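You operate a simulated robot arm through the tools that you are given. There is no shell and no other tool. Be economical: measure what you need, move in short steps, check, and stop when the job is done.

Carry out the task below with a simulated two-armed robot. There is one attempt and no reset: what you move stays moved.

Task
Close the drawer marked rings. Put the grey cup with white band on the counter by the drip basin away on the top of the short trials table. Take the measuring glass with teal band and leave it on top of the teal box marked fittings. Put the white tub with green lid on the bench area marked inspection. Fetch the blue cup marked sound and set it on the blue shelf below checking. Stack the box labelled "door seals" from the bench area marked checking on top of the box that says "oil filter". Take the box marked air filter and leave it on the shelf marked oil. Put the tin marked paste on the bench area marked checking away on the shelf marked coatings. Take the black block marked test on the bench area marked checking and put it away on the bench area marked small items. Press the yellow button of the spring tester three times. Put the steel nut with green collar in the inside of the deep grey crate marked to pack. Take the tall glass with purple band on the bench area marked sorting and put it away on the top of the fine work table. Open the lid of the bag sealer. The order is free. Set down upright: measuring glass with teal band, white tub with green lid, box marked air filter, tin marked paste, tall glass with purple band.

The check looks at the end state, three seconds after you hand in, the way a careful person would. Anything else that was tipped, shoved, dropped, spilled or broken makes it a failure. A push-on lid holds only when it is set on centred and level and pressed home; a screw cap is set on level and turned clockwise until tight.

Robot
Two 6-joint arms with two-finger parallel grippers on one trunk, on a base that drives. Base frame: it is fixed to the floor where the robot stands at the start and does not move with it; the origin is under the middle of the robot, x ahead of it, y to its left, z up. Readings come in m, degrees, newtons and seconds.
The left shoulder is at the start at [-0.101, 0.177, 0.759], the right one opposite. With the tool pointing down near the work surface each hand reaches from about 0.1 to 0.68 m from the robot's upright axis, wherever it stands, measured 20 degrees to its own side. Places, roughly: bench area marked inspection [-2.3, -3.2, 0.9]; bench area marked small items [-2.2, -3.6, 0.9]; black block marked test [-0.5, -2.5, 1]; blue cup marked sound [0, -1.75, 1]; blue shelf below checking [-0.4, -2, 0.3]; box marked air filter [0, -2, 1]; box marked door seals, box marked fuel filter, box [-0.25, -2, 1]; drawer marked rings [0.5, 0.1, 0.8]; grey cup with white band (8x7x7 cm) [0.9, -0.1, 0.9]; inside of the deep grey crate marked to pack (28x2 [-3.88, -4.36, 0.92]; lid of the bag sealer [-2.4, -0.7, 1]; measuring glass with teal band [-0.5, 0.25, 1]; shelf marked coatings [-7.1, -6.1, 0.9]; shelf marked oil [1, -0.2, 0.5]; steel nut with green collar (4x4x3 cm) [-1.3, -2.4, 0.9]; tall glass with purple band [-1.75, -2.5, 1]; teal box marked fittings [-0.75, 0.5, 1]; tin marked paste [-0.5, -2.5, 1]; top of the fine work table [-5.5, -2.9, 0.8]; top of the short trials table [-4.8, -8, 0.9]; white tub with green lid (8x8x9 cm) [-0.9, 0.6, 0.9]; yellow button of the spring tester [-0.7, -2.1, 0.9]. Payload 1.57 kg a hand.
The TCP of each hand is the grasp point between the finger pads, 0.03 m short of the fingertips. In the tool frame z runs along the fingers and y along their closing line. Largest opening 0.08 m; finger width 0.017, thickness 0.012; the body of the gripper, 0.04 by 0.082 m, starts 0.08 m behind the TCP.
Orientation is that of the tool frame in the base frame, as a unit quaternion [x, y, z, w]. With the fingers straight down and closing along the base's y, the tool's x points along the base's -x, its y along +y and its z along -z.

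Tools
- The arms move only by the tool jog_arm. It takes "left_steps", "right_steps" or both (then of equal length, played together; a hand with none holds still); each is a list of rows, each a list of 7 numbers: the turn, a rotation vector about the base's x, y, z in units of 120 degrees (1.0 is 120 degrees), then the shift along the base's x, y, z in units of 250 mm (1.0 is 250 mm), then the gripper command, from -1 (fully open) to 1 (shut), values between in proportion. In form: [[ax, ay, az, x, y, z, hand], ...]. A call has 1 to 20 rows; each row is the pose to reach, as a shift and turn from the pose commanded when the call began. A call with a number of a shift or a turn outside -1 to 1 is refused whole. Rows are played at 5 a second. More than 0.05 m and 8.6 degrees between two rows, or a gripper value outside its range, and nothing of the call is played. Where a pose cannot be reached the arm comes as near as it can. A force on the tool above 40 N (or 10 N above the force at the start of the call, whichever is more), or a blocked arm, ends the call early, and 0.2 s more pass. The fingers move at their own pace (about 0.072 m/s each) and stop on an object; they squeeze with about 43 N. The grip force told is the motor's: it shows also when the fingers shut on nothing. Time passes only in rows, and 0.2 s behind the last, so rows that repeat a pose let the fingers close. The reply holds the time, the measured pose of the TCP, the force on the tool along the base axes, the opening and the grip force, in the units named above and with some noise, with the torque about the TCP (base axes, N m) and any sound that the robot's microphone picked up, and new pictures: "views" is both (left out), scene, wrist or none (wrist: the cameras of the hands that moved).
- Cameras (640 x 400 px; columns grow to the right, rows downward): "scene" is now at [-0.0002, 0.0613, 1.4642]; the picture's right is [0.95, -0.31, 0.00], its down [-0.26, -0.79, -0.56] and it looks along [0.17, 0.53, -0.83] (base axes); focal length 214 px, centre (320, 200). "left" rides on the left gripper at [0.072, 0.007, -0.122] in its tool frame; the picture's right is [-0.09, 1.00, 0.00], its down [-0.84, -0.08, -0.54] and it looks along [-0.54, -0.05, 0.84] (tool axes); focal length 238 px, centre (320, 200). "right" rides on the right gripper at [0.072, -0.007, -0.122] in its tool frame; the picture's right is [0.09, 1.00, 0.00], its down [-0.84, 0.08, -0.54] and it looks along [-0.54, 0.05, 0.84] (tool axes); focal length 238 px, centre (320, 200). There is no depth. A picture from a camera that has moved, and an enlarged one, comes with that camera's place and axes in the base frame and with its lens. The place of the scene camera against the robot may be out by one fixed shift of up to 0.018 m in any direction.
- raise_lower(by): slides the trunk up (or, below 0, down) by that many m; the arms and the scene camera ride with it, the base frame stays. It gives what a move gives, with no picture.
- drive_base(legs): drives the robot by 1 to 6 legs, each [ahead, left, turn to the left] in m, m and degrees, along the robot's own axes; the way and the turn of a leg run together, so that a leg with both is an arc; at most 1.5 m and 180 degrees a leg. The arms and the cameras ride along, it lands a little off, and it stops where it bumps. It gives what a move gives, and a new picture of the scene camera.
- aim_head(pan, tilt): turns the head with the scene camera to pan (to the left, within 143 degrees either way) and tilt (down, from -29 to 69), counted from straight ahead of the robot. It gives what a move gives, and a new picture of the scene camera.
- zoom(camera, box): a new picture of the part [left, top, right, bottom] of that camera's present view, enlarged. The clock stands still meanwhile.
- job_done(): hands the job in; it is judged then, once.

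Work in short steps. Places have to be worked out from the pictures, the camera data and where the tool is seen: move nearer, look again, correct. Check each grasp and each placing, and mend what went wrong. You have 556 turns and 360 pictures in all, those below and enlarged ones among them. Open the grippers and draw the arms clear of the work before you hand the job in, unless the task says otherwise; then end with one line.

The tools are called after "Emit:" as name(argument=value, ...) on one line, values as JSON. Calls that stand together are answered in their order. jog_arm: Moves the arms, as the interface text tells. Its arguments: {"type":"object","properties":{"left_steps":{"type":"array"},"right_steps":{"type":"array"},"views":{"type":"string","enum":["both","scene","wrist","none"]}},"required":[]} The other tools are called the same way: raise_lower (by) slides the trunk up or down; drive_base (legs) drives the base; aim_head (pan, tilt) turns the head that bears the scene camera; zoom (camera, box) takes an enlarged picture of a part of a camera's view; job_done () hands the job in.

At the start:

```text
time: 0.0
left_eef_pos: [0.4008, 0.3745, 1.1602]
left_tcp_rot: [0.0, 1.0, 0.0, 0.0]
left_contact_force: [0.4, 0.0, 0.2]
left_ft_torque: [0.0, 0.0, -0.01]
left_finger_gap: 0.08
left_finger_force: 0.0
right_eef_pos: [0.3507, 0.0083, 1.2274]
right_tcp_rot: [0.0, 1.0, 0.0, -0.001]
right_contact_force: [0.3, 0.3, -0.1]
right_ft_torque: [0.0, 0.0, 0.03]
right_finger_gap: 0.0801
right_finger_force: 0.0
trunk travel left (down, up): [-0.202, 0.126]
robot x, y, heading: [0.0024, 0.0016, 0.2]
head pan, tilt: [71.8, 56.2]
```

scene: 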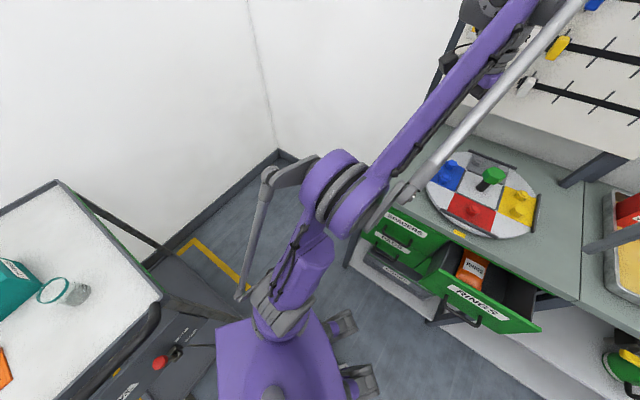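
right: 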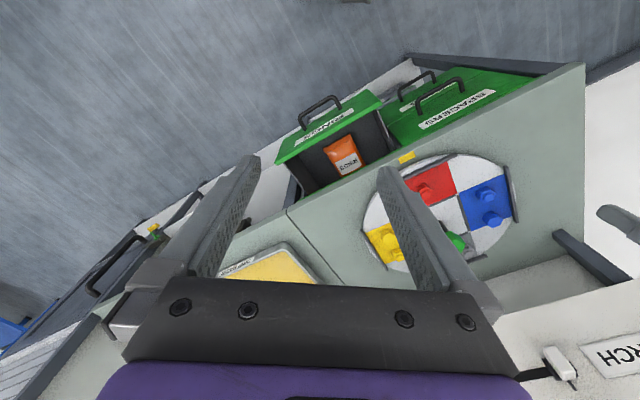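
left: 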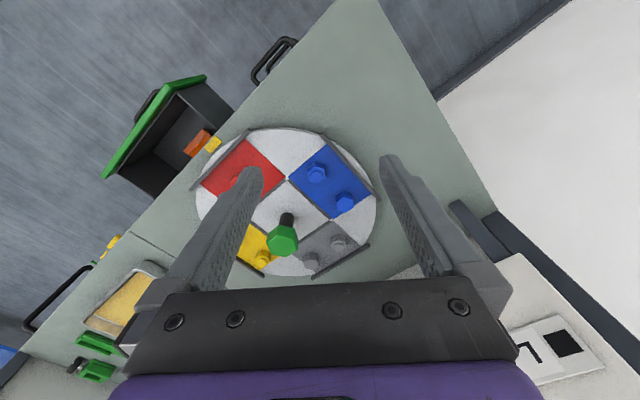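

I'll start by surveying the surroundings with the head.

Emit:
aim_head(pan=20, tilt=35)

Emit:
aim_head(pan=-70, tilt=25)

Emit:
aim_head(pan=-140, tilt=25)

Emit:
aim_head(pan=140, tilt=30)

```text
time: 1.2
left_eef_pos: [0.4003, 0.3751, 1.1609]
left_tcp_rot: [0.0, 1.0, -0.001, -0.001]
left_contact_force: [-0.1, 0.5, -0.1]
left_ft_torque: [-0.01, -0.01, -0.01]
left_finger_gap: 0.0801
left_finger_force: 0.1
right_eef_pos: [0.3505, 0.0082, 1.2262]
right_tcp_rot: [0.0, 1.0, 0.0, 0.0]
right_contact_force: [-0.2, -0.4, 0.3]
right_ft_torque: [0.01, -0.02, -0.04]
right_finger_gap: 0.0798
right_finger_force: 0.0
trunk travel left (down, up): [-0.202, 0.126]
robot x, y, heading: [-0.0014, -0.0008, 0.1]
head pan, tilt: [20.0, 35.0]
camera scene: at [0.0604, 0.0242, 1.4939], right [0.34, -0.94, 0.0], down [-0.54, -0.2, -0.82], along [0.77, 0.28, -0.57], focal length 214 px, centre (320, 200)
```

scene: 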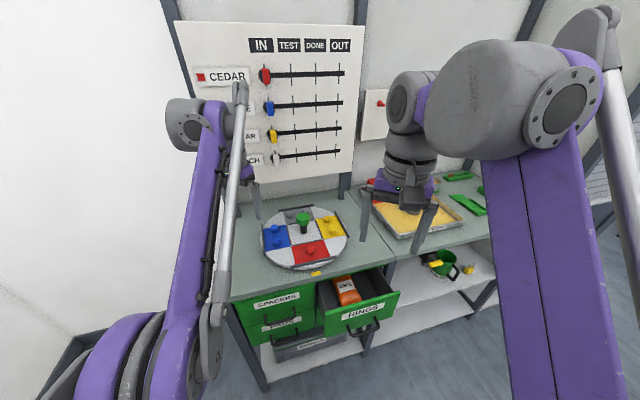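

```text
time: 2.9
left_eef_pos: [0.399, 0.3742, 1.1614]
left_tcp_rot: [-0.001, 1.0, 0.0, 0.0]
left_contact_force: [-0.3, -1.3, 0.3]
left_ft_torque: [-0.05, 0.0, 0.02]
left_finger_gap: 0.0802
left_finger_force: 0.1
right_eef_pos: [0.3507, 0.008, 1.2258]
right_tcp_rot: [0.0, 1.0, 0.0, 0.0]
right_contact_force: [-0.4, 0.5, -0.2]
right_ft_torque: [-0.01, -0.03, 0.0]
right_finger_gap: 0.0801
right_finger_force: 0.0
trunk travel left (down, up): [-0.202, 0.126]
robot x, y, heading: [-0.0003, 0.0004, 0.1]
head pan, tilt: [-70.0, 25.0]
camera scene: at [0.0092, -0.0926, 1.5097], right [-0.94, -0.34, 0.0], down [-0.14, 0.4, -0.91], along [0.31, -0.85, -0.42], focal length 214 px, centre (320, 200)
```

scene: 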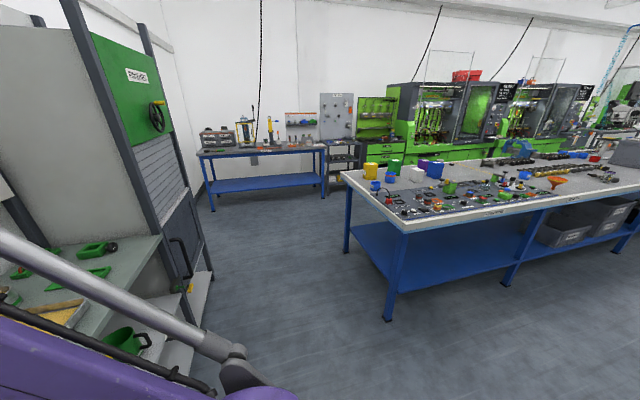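

```text
time: 4.3
left_eef_pos: [0.3997, 0.3749, 1.1605]
left_tcp_rot: [0.0, 1.0, 0.0, 0.0]
left_contact_force: [0.5, 0.1, 0.2]
left_ft_torque: [0.03, -0.03, 0.02]
left_finger_gap: 0.08
left_finger_force: 0.0
right_eef_pos: [0.3497, 0.0074, 1.2268]
right_tcp_rot: [0.0, 1.0, 0.0, 0.0]
right_contact_force: [1.3, -0.1, 0.6]
right_ft_torque: [0.02, -0.01, -0.01]
right_finger_gap: 0.08
right_finger_force: 0.0
trunk travel left (down, up): [-0.202, 0.126]
robot x, y, heading: [-0.0031, -0.001, 0.1]
head pan, tilt: [-140.0, 25.0]
camera scene: at [-0.0929, -0.0653, 1.5097], right [-0.64, 0.77, 0.0], down [0.32, 0.27, -0.91], along [-0.69, -0.58, -0.42], focal length 214 px, centre (320, 200)
```

scene: 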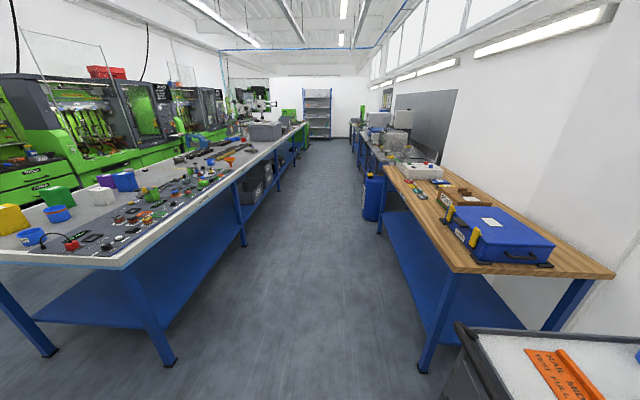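

```text
time: 8.1
left_eef_pos: [0.4004, 0.3738, 1.1625]
left_tcp_rot: [-0.001, 1.0, -0.001, 0.0]
left_contact_force: [-0.9, -0.3, -0.6]
left_ft_torque: [-0.01, 0.04, 0.03]
left_finger_gap: 0.08
left_finger_force: 0.0
right_eef_pos: [0.3501, 0.007, 1.2262]
right_tcp_rot: [0.0, 1.0, 0.0, 0.0]
right_contact_force: [-0.8, -0.5, 0.2]
right_ft_torque: [-0.01, -0.01, -0.01]
right_finger_gap: 0.0801
right_finger_force: 0.1
trunk travel left (down, up): [-0.202, 0.126]
robot x, y, heading: [-0.0008, -0.0005, -0.1]
head pan, tilt: [140.0, 30.0]
camera scene: at [-0.0916, 0.0522, 1.5017], right [0.64, 0.77, 0.0], down [0.38, -0.32, -0.87], along [-0.66, 0.56, -0.5], focal length 214 px, centre (320, 200)
```

scene: 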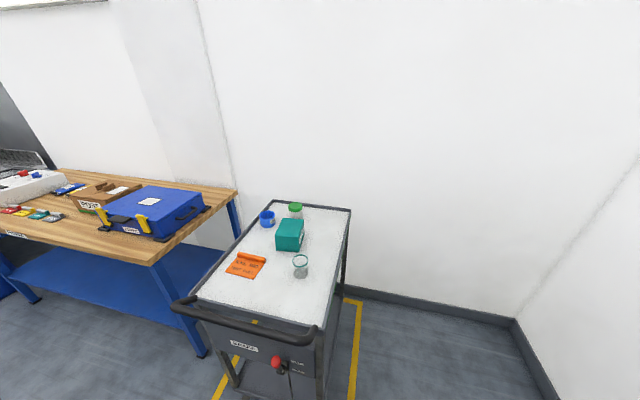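

The room axes appear turned about 37° from the base frame. I'll turn the robot to face the counter squarely and look at it.

Emit:
drive_base(legs=[[0, 0, 37]])

Emit:
aim_head(pan=-22, tilt=45)

```text
time: 10.3
left_eef_pos: [0.0975, 0.5402, 1.1604]
left_tcp_rot: [-0.315, 0.949, -0.001, -0.001]
left_contact_force: [0.6, 0.2, 0.0]
left_ft_torque: [0.0, -0.01, 0.02]
left_finger_gap: 0.0799
left_finger_force: 0.1
right_eef_pos: [0.2749, 0.2148, 1.2265]
right_tcp_rot: [-0.314, 0.949, 0.001, 0.0]
right_contact_force: [0.9, -0.1, 0.6]
right_ft_torque: [-0.02, 0.0, -0.02]
right_finger_gap: 0.0801
right_finger_force: 0.1
trunk travel left (down, up): [-0.202, 0.126]
robot x, y, heading: [-0.0031, -0.0031, 36.7]
head pan, tilt: [140.0, 30.0]
camera scene: at [-0.105, -0.024, 1.5017], right [0.06, 1.0, 0.0], down [0.5, -0.03, -0.87], along [-0.86, 0.05, -0.5], focal length 214 px, centre (320, 200)
```

scene: 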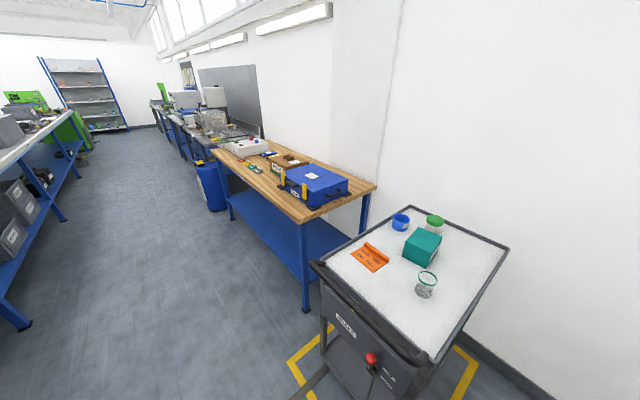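

```text
time: 12.7
left_eef_pos: [0.0962, 0.5405, 1.1612]
left_tcp_rot: [-0.315, 0.949, 0.0, 0.0]
left_contact_force: [-0.6, 0.6, -0.3]
left_ft_torque: [-0.03, 0.01, 0.01]
left_finger_gap: 0.0801
left_finger_force: 0.2
right_eef_pos: [0.2758, 0.2157, 1.2277]
right_tcp_rot: [-0.314, 0.949, 0.001, 0.001]
right_contact_force: [-0.5, -0.3, 0.3]
right_ft_torque: [-0.02, 0.02, 0.01]
right_finger_gap: 0.0803
right_finger_force: 0.1
trunk travel left (down, up): [-0.202, 0.126]
robot x, y, heading: [-0.002, -0.0023, 36.6]
head pan, tilt: [-22.0, 45.0]
camera scene: at [0.064, -0.0085, 1.4791], right [0.25, -0.97, 0.0], down [-0.68, -0.18, -0.71], along [0.68, 0.18, -0.71], focal length 214 px, centre (320, 200)
```

scene: 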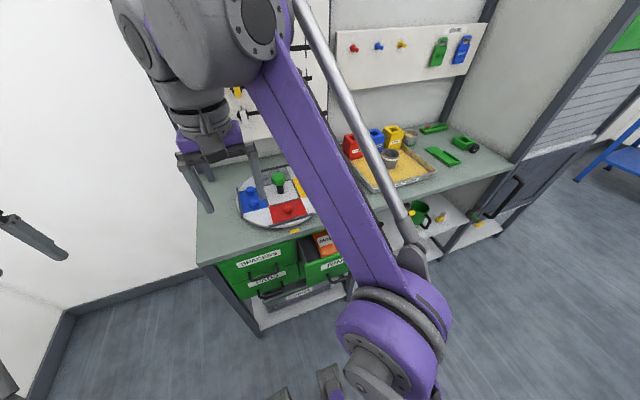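

Back off a little for working room and clear view.

Emit:
drive_base(legs=[[-0.28, 0, 0.3]])

Emit:
zoom(camera="scene", box=[180, 80, 520, 300])

```text
time: 14.7
left_eef_pos: [-0.1351, 0.3672, 1.1611]
left_tcp_rot: [-0.316, 0.949, 0.0, 0.0]
left_contact_force: [-0.4, 0.1, -0.3]
left_ft_torque: [0.0, -0.02, 0.02]
left_finger_gap: 0.0802
left_finger_force: 0.0
right_eef_pos: [0.0442, 0.0438, 1.2263]
right_tcp_rot: [-0.316, 0.949, 0.0, 0.0]
right_contact_force: [-0.4, -0.2, 1.1]
right_ft_torque: [0.02, 0.03, 0.0]
right_finger_gap: 0.08
right_finger_force: 0.1
trunk travel left (down, up): [-0.202, 0.126]
robot x, y, heading: [-0.2318, -0.174, 36.8]
head pan, tilt: [-22.0, 45.0]
camera scene: at [-0.1671, -0.1811, 1.4791], right [0.26, -0.97, 0.0], down [-0.68, -0.18, -0.71], along [0.68, 0.18, -0.71], focal length 214 px, centre (320, 200)
```

scene: 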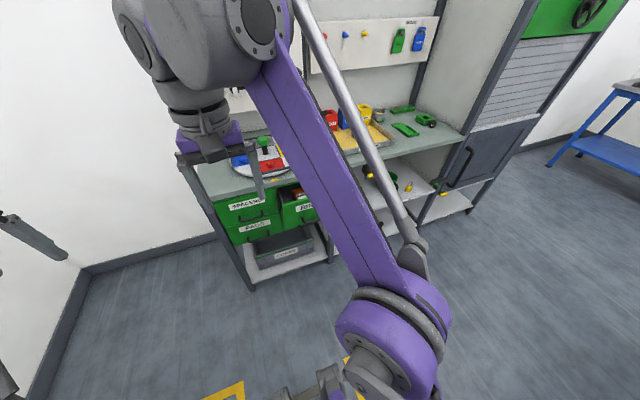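

```text
1.82 times, centred on (350, 190) of scene
camera zoom: at [-0.1671, -0.1811, 1.4791], right [0.26, -0.97, 0.0], down [-0.68, -0.18, -0.71], along [0.68, 0.18, -0.71], focal length 390 px, centre (266, 218)
```

zoom: 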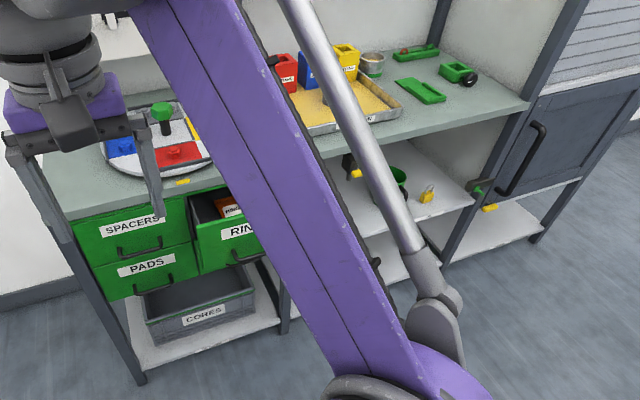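

The right arm hides the drawer; I'll bring the right hand to the front of it, closed, tilting the fingers forward, and look.

Emit:
jog_arm(right_steps=[[0.035, -0.047, 0, 0.086, -0.048, -0.1, 1], [0.07, -0.093, 0, 0.171, -0.095, -0.2, 1], [0.105, -0.14, 0, 0.257, -0.143, -0.3, 1], [0.14, -0.187, 0, 0.343, -0.191, -0.4, 1], [0.175, -0.234, 0, 0.428, -0.239, -0.5, 1], [0.209, -0.28, 0, 0.514, -0.286, -0.6, 1], [0.244, -0.327, 0, 0.6, -0.334, -0.7, 1], [0.279, -0.374, 0, 0.686, -0.382, -0.8, 1], [0.314, -0.42, 0, 0.771, -0.429, -0.9, 1], [0.349, -0.467, 0, 0.857, -0.477, -1.0, 1]])

```text
time: 16.9
left_eef_pos: [-0.1336, 0.3676, 1.1594]
left_tcp_rot: [-0.317, 0.948, 0.001, 0.001]
left_contact_force: [-0.1, 0.6, -0.3]
left_ft_torque: [-0.02, 0.04, -0.01]
left_finger_gap: 0.08
left_finger_force: 0.1
right_eef_pos: [0.2616, -0.0758, 0.9753]
right_tcp_rot: [-0.258, 0.777, 0.18, 0.545]
right_contact_force: [0.4, 0.2, 0.4]
right_ft_torque: [0.0, 0.04, -0.01]
right_finger_gap: 0.0003
right_finger_force: 21.5
trunk travel left (down, up): [-0.202, 0.126]
robot x, y, heading: [-0.2316, -0.1706, 37.0]
head pan, tilt: [-22.0, 45.0]
camera scene: at [-0.1654, -0.1805, 1.4791], right [0.26, -0.97, 0.0], down [-0.68, -0.18, -0.71], along [0.68, 0.18, -0.71], focal length 214 px, centre (320, 200)
camera right: at [0.1535, -0.1632, 0.9486], right [-0.62, 0.78, -0.09], down [-0.23, -0.07, 0.97], along [0.75, 0.62, 0.22], focal length 238 px, centre (320, 200)
```

scene: 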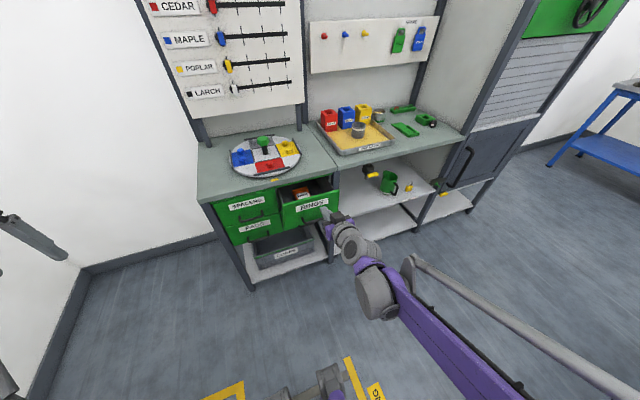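
right: 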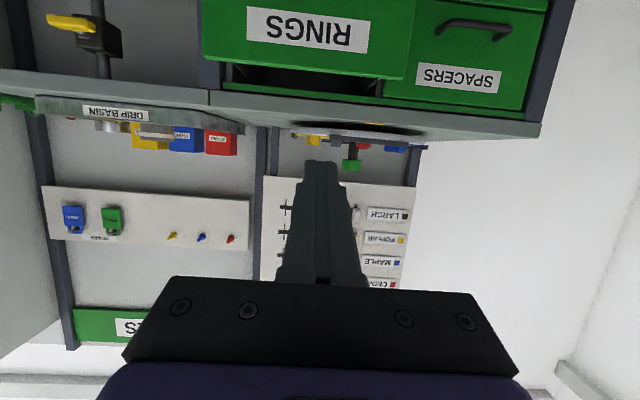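

Drawer front is about 0.16 m ahead of the fingertips, laterally aligned. Lower to the label height and push forward in room direction.

Emit:
jog_arm(right_steps=[[0, 0, 0, 0, 0, -0.2, 1], [0, 0, 0, 0, 0, -0.4, 1], [0, 0, 0, 0, 0, -0.55, 1], [0, 0, 0, 0, 0, -0.66, 1], [0, 0, 0, 0.12, 0.09, -0.66, 1], [0, 0, 0, 0.24, 0.18, -0.66, 1], [0, 0, 0, 0.36, 0.27, -0.66, 1], [0, 0, 0, 0.44, 0.33, -0.66, 1], [0, 0, 0, 0.52, 0.39, -0.66, 1], [0, 0, 0, 0.6, 0.45, -0.66, 1], [0, 0, 0, 0.68, 0.51, -0.66, 1], [0, 0, 0, 0.76, 0.57, -0.66, 1]])

```text
time: 19.5
left_eef_pos: [-0.1351, 0.3676, 1.1598]
left_tcp_rot: [-0.316, 0.949, 0.0, 0.0]
left_contact_force: [-0.1, -0.1, 0.6]
left_ft_torque: [0.0, -0.01, 0.04]
left_finger_gap: 0.08
left_finger_force: 0.1
right_eef_pos: [0.446, 0.0683, 0.8128]
right_tcp_rot: [-0.259, 0.777, 0.181, 0.544]
right_contact_force: [1.1, -0.1, -0.4]
right_ft_torque: [0.02, 0.01, 0.02]
right_finger_gap: 0.0
right_finger_force: 21.7
trunk travel left (down, up): [-0.202, 0.126]
robot x, y, heading: [-0.2331, -0.1717, 37.2]
head pan, tilt: [-22.0, 45.0]
camera scene: at [-0.1662, -0.1804, 1.4791], right [0.26, -0.97, 0.0], down [-0.68, -0.18, -0.71], along [0.68, 0.18, -0.71], focal length 214 px, centre (320, 200)
camera right: at [0.3381, -0.0194, 0.7876], right [-0.62, 0.78, -0.09], down [-0.23, -0.07, 0.97], along [0.75, 0.62, 0.22], focal length 238 px, centre (320, 200)
```

scene: 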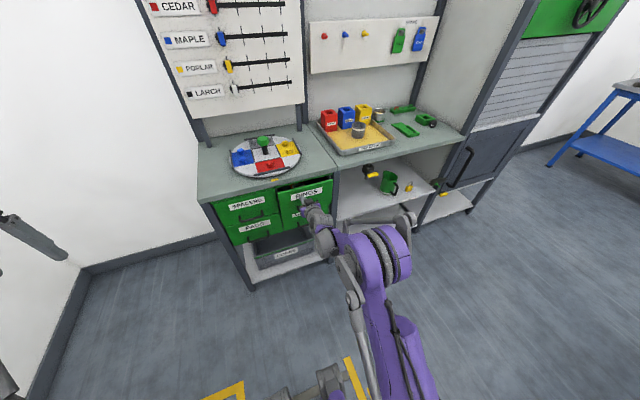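
right: 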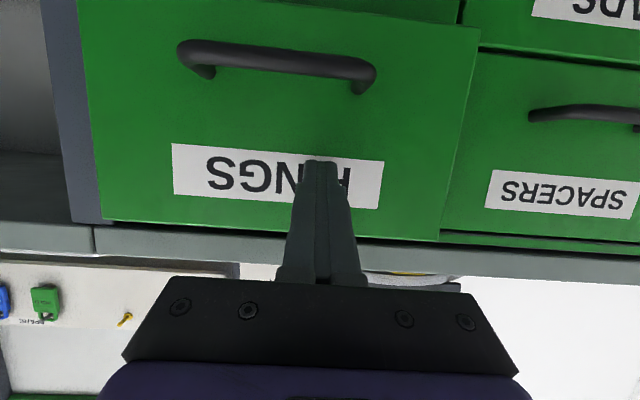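

Almost closed; push the rest until it meets resistance.

Emit:
jog_arm(right_steps=[[0, 0, 0, 0.03, 0.0225, 0, 1], [0, 0, 0, 0.06, 0.045, 0, 1], [0, 0, 0, 0.09, 0.0675, 0, 1], [0, 0, 0, 0.12, 0.09, 0, 1], [0, 0, 0, 0.15, 0.1125, 0, 1], [0, 0, 0, 0.18, 0.135, 0, 1], [0, 0, 0, 0.21, 0.1575, 0, 1]])

```text
time: 20.7
left_eef_pos: [-0.1363, 0.3658, 1.1608]
left_tcp_rot: [-0.316, 0.949, 0.0, 0.001]
left_contact_force: [0.4, -0.2, 0.4]
left_ft_torque: [0.01, 0.0, 0.0]
left_finger_gap: 0.08
left_finger_force: 0.0
right_eef_pos: [0.4789, 0.0909, 0.8118]
right_tcp_rot: [-0.26, 0.778, 0.18, 0.542]
right_contact_force: [-15.3, -11.5, 7.1]
right_ft_torque: [0.16, -0.09, -0.07]
right_finger_gap: 0.0
right_finger_force: 22.0
trunk travel left (down, up): [-0.202, 0.126]
robot x, y, heading: [-0.2333, -0.1755, 36.8]
head pan, tilt: [-22.0, 45.0]
stopped in row 5 (right hand): the force on the tool passed its limit at 48 N (the readings are from after the stop); the commanded pose is now the measured one
camera scene: at [-0.1694, -0.1824, 1.4793], right [0.26, -0.97, 0.0], down [-0.68, -0.18, -0.71], along [0.68, 0.18, -0.71], focal length 214 px, centre (320, 200)
camera right: at [0.3711, 0.0025, 0.7874], right [-0.62, 0.78, -0.09], down [-0.22, -0.07, 0.97], along [0.75, 0.63, 0.21], focal length 238 px, centre (320, 200)
```

scene: 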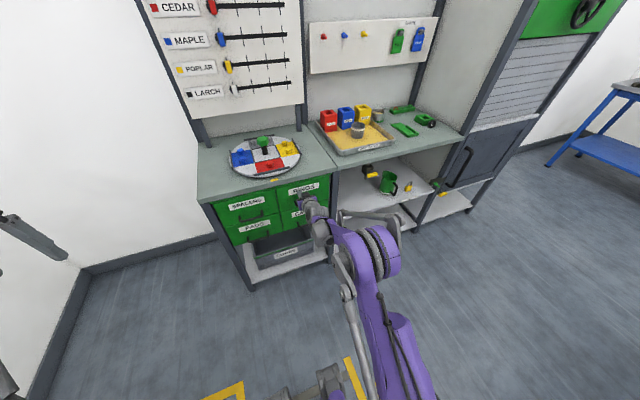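
right: 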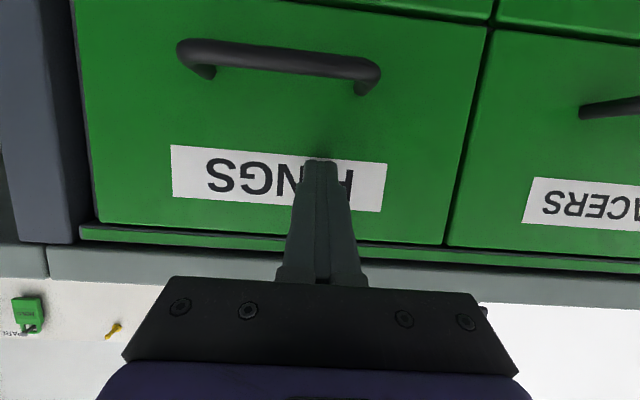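

Drawer is shut flush. Retract the hand and zoom at the cups.

Emit:
jog_arm(right_steps=[[0, 0, 0, -0.12, -0.09, 0, 1], [0, 0, 0, -0.24, -0.18, 0, 1], [0, 0, 0, -0.36, -0.27, 0.1, 1], [-0.035, 0.047, 0, -0.44, -0.33, 0.25, 1], [-0.07, 0.094, 0, -0.5, -0.38, 0.4, 1], [-0.105, 0.14, 0, -0.5, -0.38, 0.55, 0.5], [-0.14, 0.187, 0, -0.5, -0.38, 0.7, 0], [-0.175, 0.234, 0, -0.5, -0.38, 0.85, -0.5], [-0.21, 0.28, 0, -0.5, -0.38, 1.0, -1], [-0.245, 0.327, 0, -0.5, -0.38, 1.0, -1], [-0.28, 0.374, 0, -0.5, -0.38, 1.0, -1], [-0.315, 0.42, 0, -0.5, -0.38, 1.0, -1], [-0.349, 0.467, 0, -0.5, -0.38, 1.0, -1]], views="none")

Emit:
zoom(camera="scene", box=[300, 80, 460, 180])

```text
time: 23.5
left_eef_pos: [-0.1353, 0.3673, 1.1618]
left_tcp_rot: [-0.315, 0.949, -0.001, 0.001]
left_contact_force: [-0.3, -0.1, 0.0]
left_ft_torque: [-0.02, 0.01, 0.0]
left_finger_gap: 0.08
left_finger_force: 0.1
right_eef_pos: [0.3553, -0.0033, 1.0621]
right_tcp_rot: [-0.317, 0.948, 0.008, 0.025]
right_contact_force: [-0.3, 0.0, -1.2]
right_ft_torque: [-0.02, -0.01, 0.0]
right_finger_gap: 0.0799
right_finger_force: 0.1
right hand out of reach, approached as far as the arm can: row 13
trunk travel left (down, up): [-0.202, 0.126]
robot x, y, heading: [-0.2313, -0.1696, 37.1]
head pan, tilt: [-22.0, 45.0]
```

```text
4.00 times, centred on (380, 130) of scene
camera zoom: at [-0.1673, -0.1813, 1.4791], right [0.26, -0.97, 0.0], down [-0.68, -0.18, -0.71], along [0.68, 0.18, -0.71], focal length 858 px, centre (80, 480)
```

zoom: 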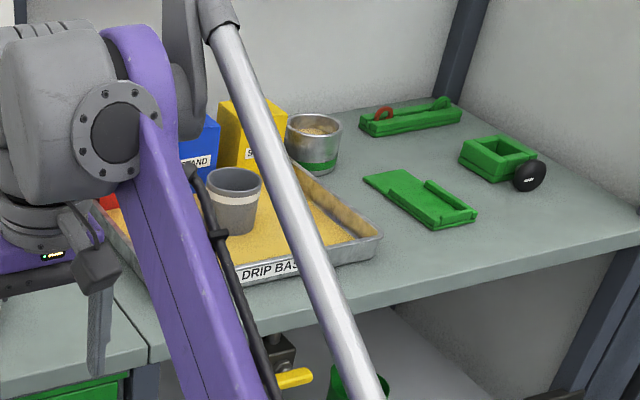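

The white-banded grey cup stands in the drip basin. First I'll serve the cart; I look down at my base and the cart to judge clearances.

Emit:
aim_head(pan=60, tilt=60)

Emit:
aim_head(pan=110, tilt=45)

```text
time: 25.1
left_eef_pos: [-0.1348, 0.3679, 1.1616]
left_tcp_rot: [-0.315, 0.949, 0.001, 0.0]
left_contact_force: [-1.3, 0.0, 0.3]
left_ft_torque: [0.01, 0.0, 0.0]
left_finger_gap: 0.0799
left_finger_force: 0.0
right_eef_pos: [0.3549, -0.0017, 1.0608]
right_tcp_rot: [-0.317, 0.948, 0.008, 0.026]
right_contact_force: [0.3, 0.4, -0.7]
right_ft_torque: [-0.02, -0.01, 0.02]
right_finger_gap: 0.08
right_finger_force: 0.0
trunk travel left (down, up): [-0.202, 0.126]
robot x, y, heading: [-0.2325, -0.1699, 36.9]
head pan, tilt: [60.0, 60.0]
camera scene: at [-0.2534, -0.1357, 1.4597], right [0.99, 0.12, 0.0], down [0.1, -0.86, -0.5], along [-0.06, 0.5, -0.87], focal length 214 px, centre (320, 200)
```

scene: 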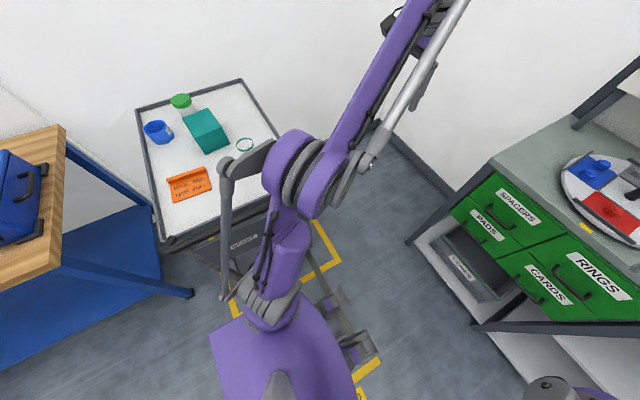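

```text
time: 26.3
left_eef_pos: [-0.1344, 0.3672, 1.1592]
left_tcp_rot: [-0.316, 0.949, -0.001, 0.0]
left_contact_force: [-0.4, 0.2, 0.3]
left_ft_torque: [-0.02, 0.0, -0.01]
left_finger_gap: 0.0803
left_finger_force: 0.1
right_eef_pos: [0.3553, -0.0033, 1.0604]
right_tcp_rot: [-0.316, 0.948, 0.009, 0.026]
right_contact_force: [0.1, 0.3, 0.3]
right_ft_torque: [0.0, -0.01, 0.01]
right_finger_gap: 0.0799
right_finger_force: 0.1
trunk travel left (down, up): [-0.202, 0.126]
robot x, y, heading: [-0.2331, -0.1719, 36.9]
head pan, tilt: [110.0, 45.0]
camera scene: at [-0.3136, -0.1573, 1.4791], right [0.55, 0.84, 0.0], down [0.59, -0.39, -0.71], along [-0.59, 0.39, -0.71], focal length 214 px, centre (320, 200)
```

scene: 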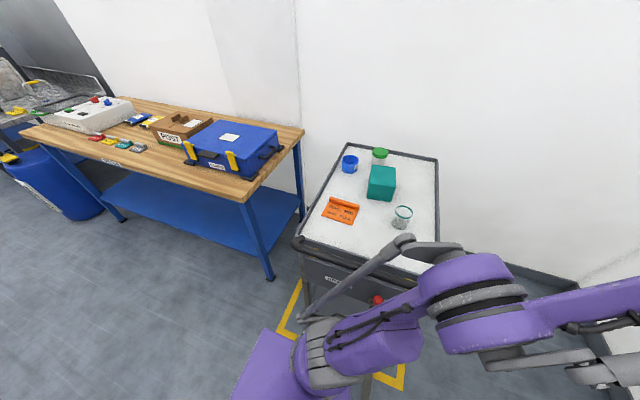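

Space beside the cart toward the wall corner is roomy. I'll tuck the right hand, then turn right 180° and back into the space right of the cart to face it from its long side.

Emit:
jog_arm(right_steps=[[0, 0, 0, -0.055, -0.117, 0.093, -1], [0, 0, 0, -0.11, -0.233, 0.187, -1], [0, 0, 0, -0.165, -0.35, 0.28, -1], [0, 0, 0, -0.22, -0.467, 0.373, -1], [0, 0, 0, -0.275, -0.583, 0.467, -1], [0, 0, 0, -0.33, -0.7, 0.56, -1]], views="none")

Emit:
drive_base(legs=[[0, 0, -90], [0, 0, -90], [-0.41, -0.08, 0]])

```text
time: 27.7
left_eef_pos: [-0.135, 0.3667, 1.1612]
left_tcp_rot: [-0.316, 0.949, 0.0, 0.0]
left_contact_force: [0.5, -0.6, -0.6]
left_ft_torque: [0.05, -0.03, -0.01]
left_finger_gap: 0.0801
left_finger_force: 0.2
right_eef_pos: [0.272, -0.1775, 1.1989]
right_tcp_rot: [-0.316, 0.948, 0.009, 0.025]
right_contact_force: [0.0, -0.5, -0.1]
right_ft_torque: [0.02, -0.03, 0.02]
right_finger_gap: 0.0799
right_finger_force: 0.0
trunk travel left (down, up): [-0.202, 0.126]
robot x, y, heading: [-0.2281, -0.1734, 36.9]
head pan, tilt: [110.0, 45.0]
```

```text
time: 37.9
left_eef_pos: [-0.0534, -0.409, 1.1601]
left_tcp_rot: [0.949, 0.314, 0.0, -0.001]
left_contact_force: [-0.6, 1.0, -0.9]
left_ft_torque: [-0.04, -0.01, 0.01]
left_finger_gap: 0.0802
left_finger_force: 0.0
right_eef_pos: [-0.4569, 0.1346, 1.199]
right_tcp_rot: [0.949, 0.314, -0.026, 0.009]
right_contact_force: [-0.7, -0.2, 0.4]
right_ft_torque: [-0.02, 0.05, -0.02]
right_finger_gap: 0.0799
right_finger_force: 0.1
trunk travel left (down, up): [-0.202, 0.126]
robot x, y, heading: [0.0465, 0.1317, -143.6]
head pan, tilt: [110.0, 45.0]
camera scene: at [0.1615, 0.1026, 1.4791], right [-0.55, -0.83, 0.0], down [-0.59, 0.39, -0.71], along [0.59, -0.39, -0.71], focal length 214 px, centre (320, 200)
```

scene: 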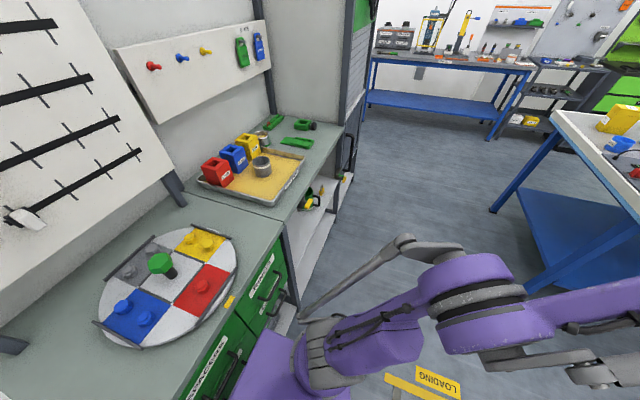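

Emit:
drive_base(legs=[[0, -0.3, 0], [-0.12, -0.37, 0.5]])

Emit:
aim_head(pan=-5, tilt=55)

```text
time: 44.6
left_eef_pos: [-0.3631, 0.213, 1.1602]
left_tcp_rot: [0.948, 0.317, 0.0, 0.0]
left_contact_force: [-0.3, 0.8, 1.1]
left_ft_torque: [0.01, -0.02, -0.02]
left_finger_gap: 0.0802
left_finger_force: 0.1
right_eef_pos: [-0.7731, 0.7524, 1.1981]
right_tcp_rot: [0.948, 0.319, -0.026, 0.009]
right_contact_force: [-0.8, 0.1, -0.1]
right_ft_torque: [-0.01, 0.05, 0.0]
right_finger_gap: 0.0799
right_finger_force: 0.0
trunk travel left (down, up): [-0.202, 0.126]
robot x, y, heading: [-0.2722, 0.7488, -143.1]
head pan, tilt: [110.0, 45.0]
camera scene: at [-0.1534, 0.7253, 1.4791], right [-0.54, -0.84, 0.0], down [-0.59, 0.38, -0.71], along [0.59, -0.38, -0.71], focal length 214 px, centre (320, 200)
```

scene: 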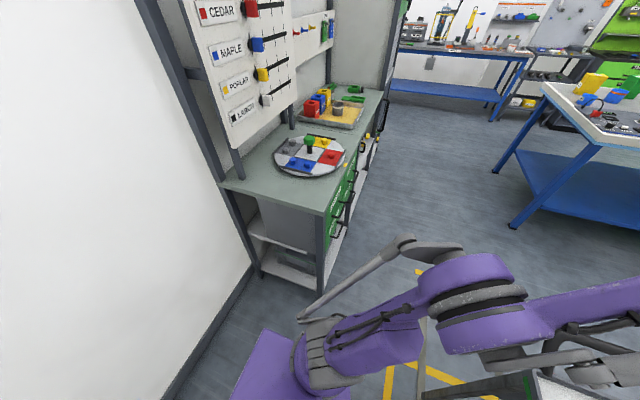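

```text
time: 46.6
left_eef_pos: [-0.3631, 0.212, 1.161]
left_tcp_rot: [0.948, 0.317, -0.001, -0.001]
left_contact_force: [-0.4, -0.1, -0.4]
left_ft_torque: [-0.03, 0.0, -0.02]
left_finger_gap: 0.08
left_finger_force: 0.1
right_eef_pos: [-0.7722, 0.7542, 1.1988]
right_tcp_rot: [0.947, 0.319, -0.025, 0.008]
right_contact_force: [0.3, 0.5, 0.0]
right_ft_torque: [0.0, 0.02, -0.01]
right_finger_gap: 0.0798
right_finger_force: 0.1
trunk travel left (down, up): [-0.202, 0.126]
robot x, y, heading: [-0.27, 0.7559, -143.2]
head pan, tilt: [-5.0, 55.0]
camera scene: at [-0.2827, 0.7311, 1.4657], right [-0.53, 0.85, 0.0], down [0.69, 0.43, -0.57], along [-0.49, -0.3, -0.82], focal length 214 px, centre (320, 200)
```

scene: 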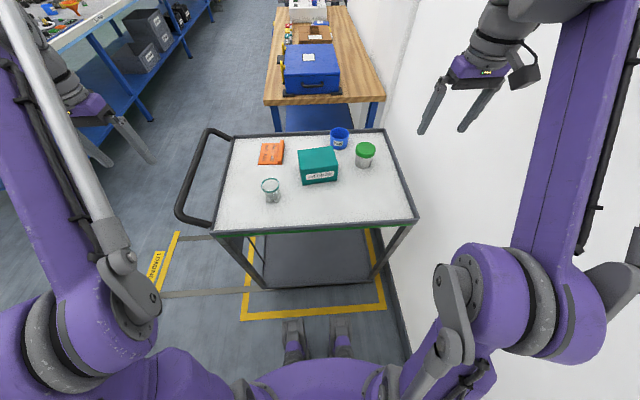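

Emit:
zoom(camera="scene", box=[230, 120, 410, 232])

```text
3.56 times, centred on (320, 176) of scene
camera zoom: at [-0.2827, 0.7311, 1.4657], right [-0.53, 0.85, 0.0], down [0.69, 0.43, -0.57], along [-0.49, -0.3, -0.82], focal length 763 px, centre (320, 285)
```

zoom: 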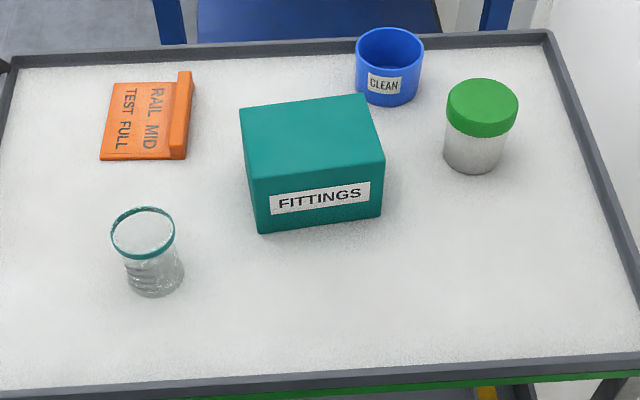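

Bring the left hand above the measuring glass and take its wrist view to triangulate.

Emit:
jog_arm(left_steps=[[0, 0, 0, -0.119, 0.115, -0.06, -1], [0, 0, 0, -0.238, 0.23, -0.12, -1], [0, 0, 0, -0.357, 0.345, -0.18, -1], [0, 0, 0, -0.477, 0.459, -0.24, -1], [0, 0, 0, -0.596, 0.574, -0.3, -1], [0, 0, 0, -0.715, 0.689, -0.36, -1]], views="wrist")

```text
time: 48.0
left_eef_pos: [-0.5448, 0.3834, 1.0695]
left_tcp_rot: [0.948, 0.318, 0.0, 0.0]
left_contact_force: [0.4, 0.1, 0.5]
left_ft_torque: [0.0, -0.01, 0.03]
left_finger_gap: 0.08
left_finger_force: 0.1
right_eef_pos: [-0.7719, 0.7538, 1.1975]
right_tcp_rot: [0.947, 0.319, -0.025, 0.009]
right_contact_force: [0.5, -1.4, 0.2]
right_ft_torque: [-0.01, -0.04, -0.01]
right_finger_gap: 0.0798
right_finger_force: 0.0
trunk travel left (down, up): [-0.202, 0.126]
robot x, y, heading: [-0.2679, 0.7513, -142.9]
head pan, tilt: [-5.0, 55.0]
camera left: at [-0.4813, 0.4211, 1.1907], right [0.53, -0.85, 0.0], down [-0.71, -0.44, 0.54], along [-0.46, -0.29, -0.84], focal length 238 px, centre (320, 200)
```

left: 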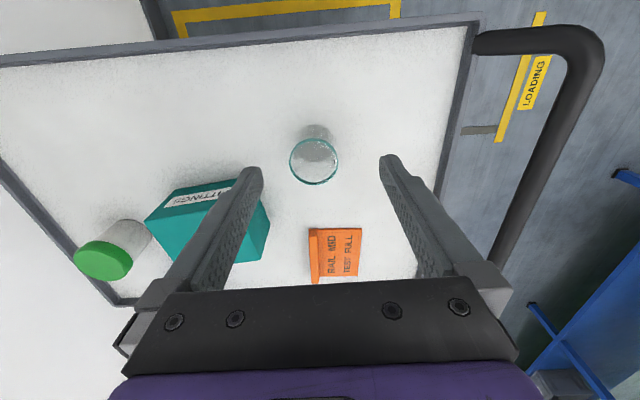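

Emit:
jog_arm(left_steps=[[0, 0, 0, -0.07, -0.03, -0.1, -1], [0, 0, 0, -0.14, -0.06, -0.24, -1]], views="wrist")

```text
time: 48.6
left_eef_pos: [-0.5763, 0.3663, 1.0101]
left_tcp_rot: [0.948, 0.319, 0.001, 0.0]
left_contact_force: [0.0, 0.1, 0.0]
left_ft_torque: [-0.01, -0.04, 0.01]
left_finger_gap: 0.0799
left_finger_force: 0.0
right_eef_pos: [-0.7725, 0.7529, 1.1983]
right_tcp_rot: [0.948, 0.318, -0.025, 0.009]
right_contact_force: [-0.4, 0.1, -0.2]
right_ft_torque: [-0.01, -0.03, -0.03]
right_finger_gap: 0.0798
right_finger_force: 0.0
trunk travel left (down, up): [-0.202, 0.126]
robot x, y, heading: [-0.2683, 0.7542, -143.2]
head pan, tilt: [-5.0, 55.0]
camera left: at [-0.5129, 0.4045, 1.132], right [0.53, -0.85, 0.0], down [-0.71, -0.44, 0.54], along [-0.46, -0.29, -0.84], focal length 238 px, centre (320, 200)
```

left: 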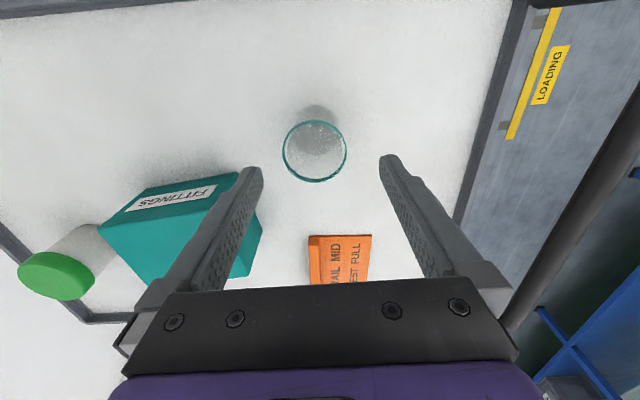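

Glass rim is at about (-0.580, 0.367, 0.934). Descend around it and close.

Emit:
jog_arm(left_steps=[[0, 0, 0, -0.016, 0.002, -0.14, -1], [0, 0, 0, -0.016, 0.002, -0.28, -1], [0, 0, 0, -0.016, 0.002, -0.41, -1], [0, 0, 0, -0.016, 0.002, -0.41, 0], [0, 0, 0, -0.016, 0.002, -0.41, 1], [0, 0, 0, -0.016, 0.002, -0.41, 1], [0, 0, 0, -0.016, 0.002, -0.41, 1]], views="wrist")

```text
time: 50.2
left_eef_pos: [-0.5817, 0.3712, 0.9058]
left_tcp_rot: [0.948, 0.318, 0.0, 0.0]
left_contact_force: [0.6, 0.2, -0.3]
left_ft_torque: [0.03, 0.0, 0.0]
left_finger_gap: 0.0558
left_finger_force: 43.2
right_eef_pos: [-0.7713, 0.753, 1.199]
right_tcp_rot: [0.948, 0.318, -0.026, 0.008]
right_contact_force: [0.2, -0.1, -0.5]
right_ft_torque: [-0.02, -0.02, 0.02]
right_finger_gap: 0.0795
right_finger_force: 0.1
trunk travel left (down, up): [-0.202, 0.126]
robot x, y, heading: [-0.2709, 0.7557, -143.2]
head pan, tilt: [-5.0, 55.0]
camera left: at [-0.5181, 0.4085, 1.0282], right [0.53, -0.85, 0.0], down [-0.71, -0.44, 0.54], along [-0.46, -0.29, -0.84], focal length 238 px, centre (320, 200)
```

left: 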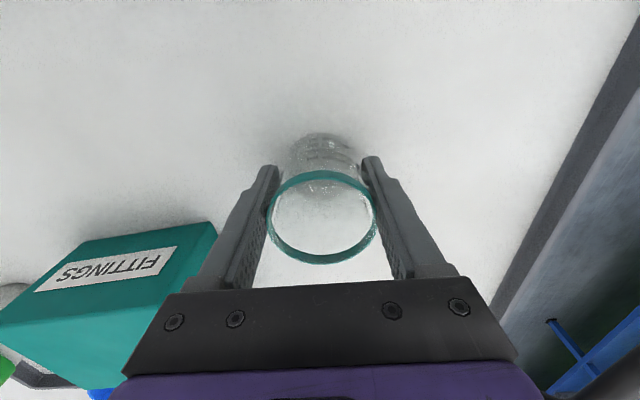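

Gripped (5.6 cm). Lift and move above the teal box, then check with both views.

Emit:
jog_arm(left_steps=[[0, 0, 0, 0, 0, 0.15, 1], [0, 0, 0, 0, 0, 0.3, 1], [0, 0, 0, 0, 0, 0.45, 1], [0, 0, 0, 0, 0, 0.6, 1], [0, 0, 0, -0.165, 0.067, 0.64, 1], [0, 0, 0, -0.33, 0.134, 0.64, 1], [0, 0, 0, -0.495, 0.2, 0.64, 1], [0, 0, 0, -0.66, 0.268, 0.64, 1]])

```text
time: 52.0
left_eef_pos: [-0.7132, 0.4424, 1.0526]
left_tcp_rot: [0.948, 0.318, -0.001, 0.0]
left_contact_force: [0.2, -0.4, -0.7]
left_ft_torque: [-0.02, -0.01, -0.01]
left_finger_gap: 0.0557
left_finger_force: 42.8
left hand out of reach, approached as far as the arm can: row 7, 8
right_eef_pos: [-0.7717, 0.7537, 1.1985]
right_tcp_rot: [0.948, 0.319, -0.025, 0.009]
right_contact_force: [-0.4, 0.1, -0.6]
right_ft_torque: [0.01, -0.04, 0.02]
right_finger_gap: 0.0801
right_finger_force: 0.1
trunk travel left (down, up): [-0.202, 0.126]
robot x, y, heading: [-0.27, 0.7512, -143.1]
head pan, tilt: [-5.0, 55.0]
camera scene: at [-0.2831, 0.7314, 1.4657], right [-0.53, 0.85, 0.0], down [0.69, 0.43, -0.57], along [-0.49, -0.3, -0.82], focal length 214 px, centre (320, 200)
camera left: at [-0.6503, 0.4793, 1.1743], right [0.53, -0.85, 0.0], down [-0.71, -0.44, 0.54], along [-0.46, -0.29, -0.84], focal length 238 px, centre (320, 200)
```

scene: 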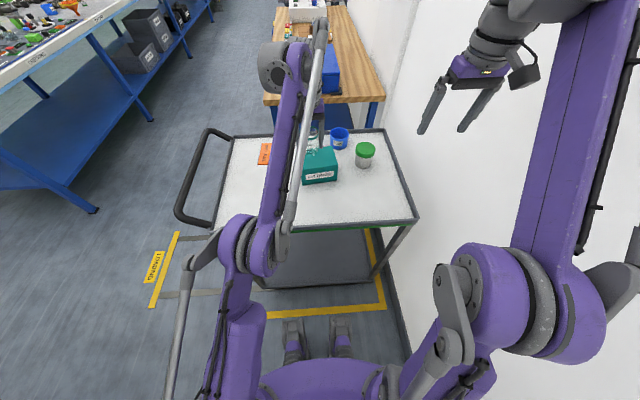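
left: 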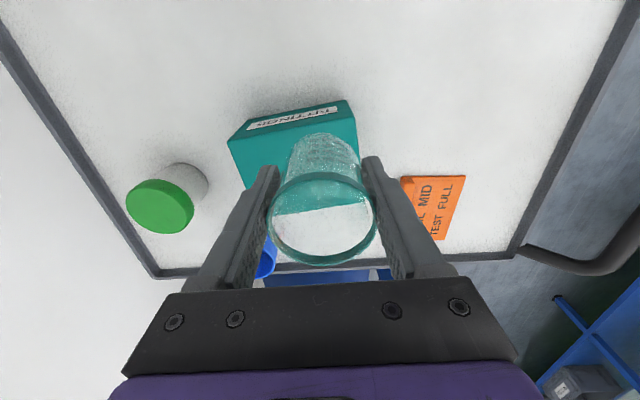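

Out of arm's reach slightly; drive 6 cm closer.

Emit:
drive_base(legs=[[0.06, 0, 0]])

Emit:
jog_arm(left_steps=[[0, 0, 0, 0, 0, 0, 1]], views="wrist")

```text
time: 52.9
left_eef_pos: [-0.7614, 0.4045, 1.0528]
left_tcp_rot: [0.948, 0.318, 0.0, 0.0]
left_contact_force: [-0.4, -0.8, -0.4]
left_ft_torque: [-0.02, -0.05, 0.0]
left_finger_gap: 0.0557
left_finger_force: 42.8
right_eef_pos: [-0.8192, 0.7168, 1.1978]
right_tcp_rot: [0.948, 0.318, -0.025, 0.008]
right_contact_force: [0.5, -0.4, -0.2]
right_ft_torque: [0.01, -0.01, -0.01]
right_finger_gap: 0.0802
right_finger_force: 0.0
trunk travel left (down, up): [-0.202, 0.126]
robot x, y, heading: [-0.3146, 0.7139, -142.6]
head pan, tilt: [-5.0, 55.0]
camera scene: at [-0.3311, 0.6946, 1.4657], right [-0.53, 0.85, 0.0], down [0.69, 0.43, -0.57], along [-0.49, -0.3, -0.82], focal length 214 px, centre (320, 200)
```

scene: 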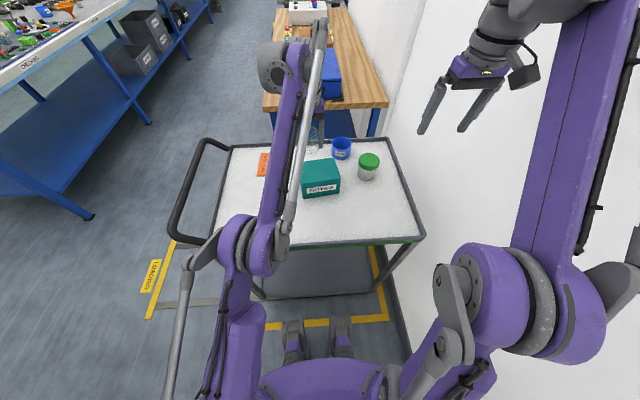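

```text
time: 53.3
left_eef_pos: [-0.7594, 0.4049, 1.053]
left_tcp_rot: [0.948, 0.318, 0.0, 0.0]
left_contact_force: [0.0, 0.3, -0.6]
left_ft_torque: [-0.03, -0.02, -0.02]
left_finger_gap: 0.0555
left_finger_force: 42.9
right_eef_pos: [-0.8187, 0.718, 1.1989]
right_tcp_rot: [0.948, 0.318, -0.026, 0.008]
right_contact_force: [-0.1, -0.4, -0.1]
right_ft_torque: [-0.03, -0.01, -0.01]
right_finger_gap: 0.0801
right_finger_force: 0.0
trunk travel left (down, up): [-0.202, 0.126]
robot x, y, heading: [-0.3179, 0.7158, -142.9]
head pan, tilt: [-5.0, 55.0]
camera left: at [-0.6968, 0.4436, 1.1747], right [0.53, -0.85, 0.0], down [-0.71, -0.44, 0.54], along [-0.46, -0.29, -0.84], focal length 238 px, centre (320, 200)
```

left: 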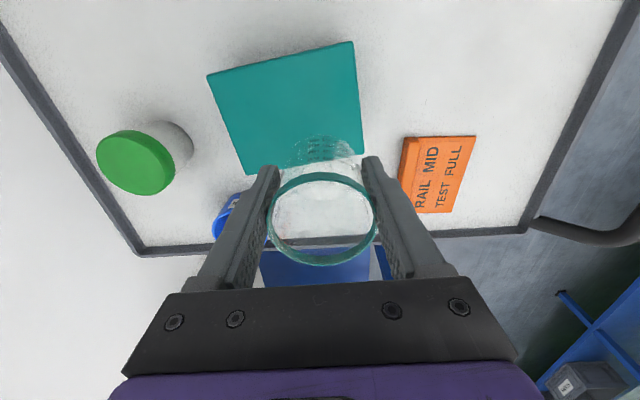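

Box top centre ≈ (-0.749, 0.438). Shift above it and lower in stages.

Emit:
jog_arm(left_steps=[[0, 0, 0, 0.04, 0.132, 0, 1], [0, 0, 0, 0.04, 0.132, -0.08, 1], [0, 0, 0, 0.04, 0.132, -0.15, 1], [0, 0, 0, 0.04, 0.132, -0.18, 1], [0, 0, 0, 0.04, 0.132, -0.19, 1]], views="wrist")

```text
time: 54.5
left_eef_pos: [-0.749, 0.4387, 1.0055]
left_tcp_rot: [0.948, 0.317, 0.0, 0.0]
left_contact_force: [0.3, -0.7, -0.7]
left_ft_torque: [-0.03, 0.03, -0.04]
left_finger_gap: 0.0556
left_finger_force: 42.9
right_eef_pos: [-0.82, 0.7179, 1.1985]
right_tcp_rot: [0.948, 0.318, -0.025, 0.008]
right_contact_force: [0.5, 0.0, 0.3]
right_ft_torque: [-0.01, 0.0, 0.03]
right_finger_gap: 0.08
right_finger_force: 0.0
trunk travel left (down, up): [-0.202, 0.126]
robot x, y, heading: [-0.3136, 0.7157, -143.1]
head pan, tilt: [-5.0, 55.0]
camera left: at [-0.6866, 0.4762, 1.1267], right [0.53, -0.85, 0.0], down [-0.71, -0.44, 0.54], along [-0.46, -0.29, -0.84], focal length 238 px, centre (320, 200)
```

left: 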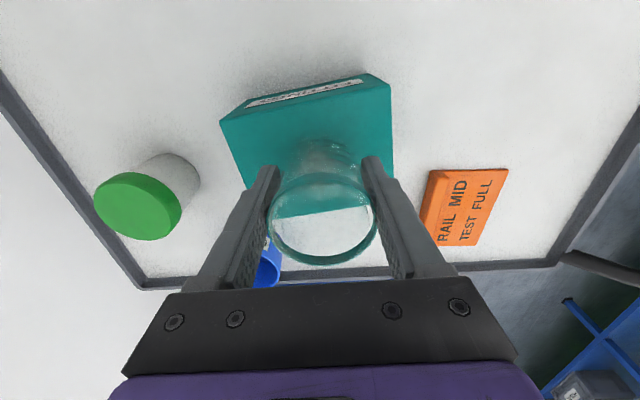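

Emit:
jog_arm(left_steps=[[0, 0, 0, 0.016, 0.024, -0.01, 1], [0, 0, 0, 0.016, 0.024, -0.02, 1], [0, 0, 0, 0.016, 0.024, -0.03, 1], [0, 0, 0, 0.016, 0.024, -0.035, 1]], views="none")

```text
time: 55.5
left_eef_pos: [-0.7469, 0.445, 0.9965]
left_tcp_rot: [0.948, 0.318, -0.001, 0.0]
left_contact_force: [0.0, 1.0, -1.4]
left_ft_torque: [-0.03, -0.01, -0.02]
left_finger_gap: 0.0553
left_finger_force: 43.0
right_eef_pos: [-0.819, 0.718, 1.1982]
right_tcp_rot: [0.947, 0.319, -0.025, 0.008]
right_contact_force: [-1.0, 0.6, -0.3]
right_ft_torque: [-0.01, 0.02, 0.02]
right_finger_gap: 0.08
right_finger_force: 0.1
trunk travel left (down, up): [-0.202, 0.126]
robot x, y, heading: [-0.3171, 0.7196, -142.9]
head pan, tilt: [-5.0, 55.0]
```

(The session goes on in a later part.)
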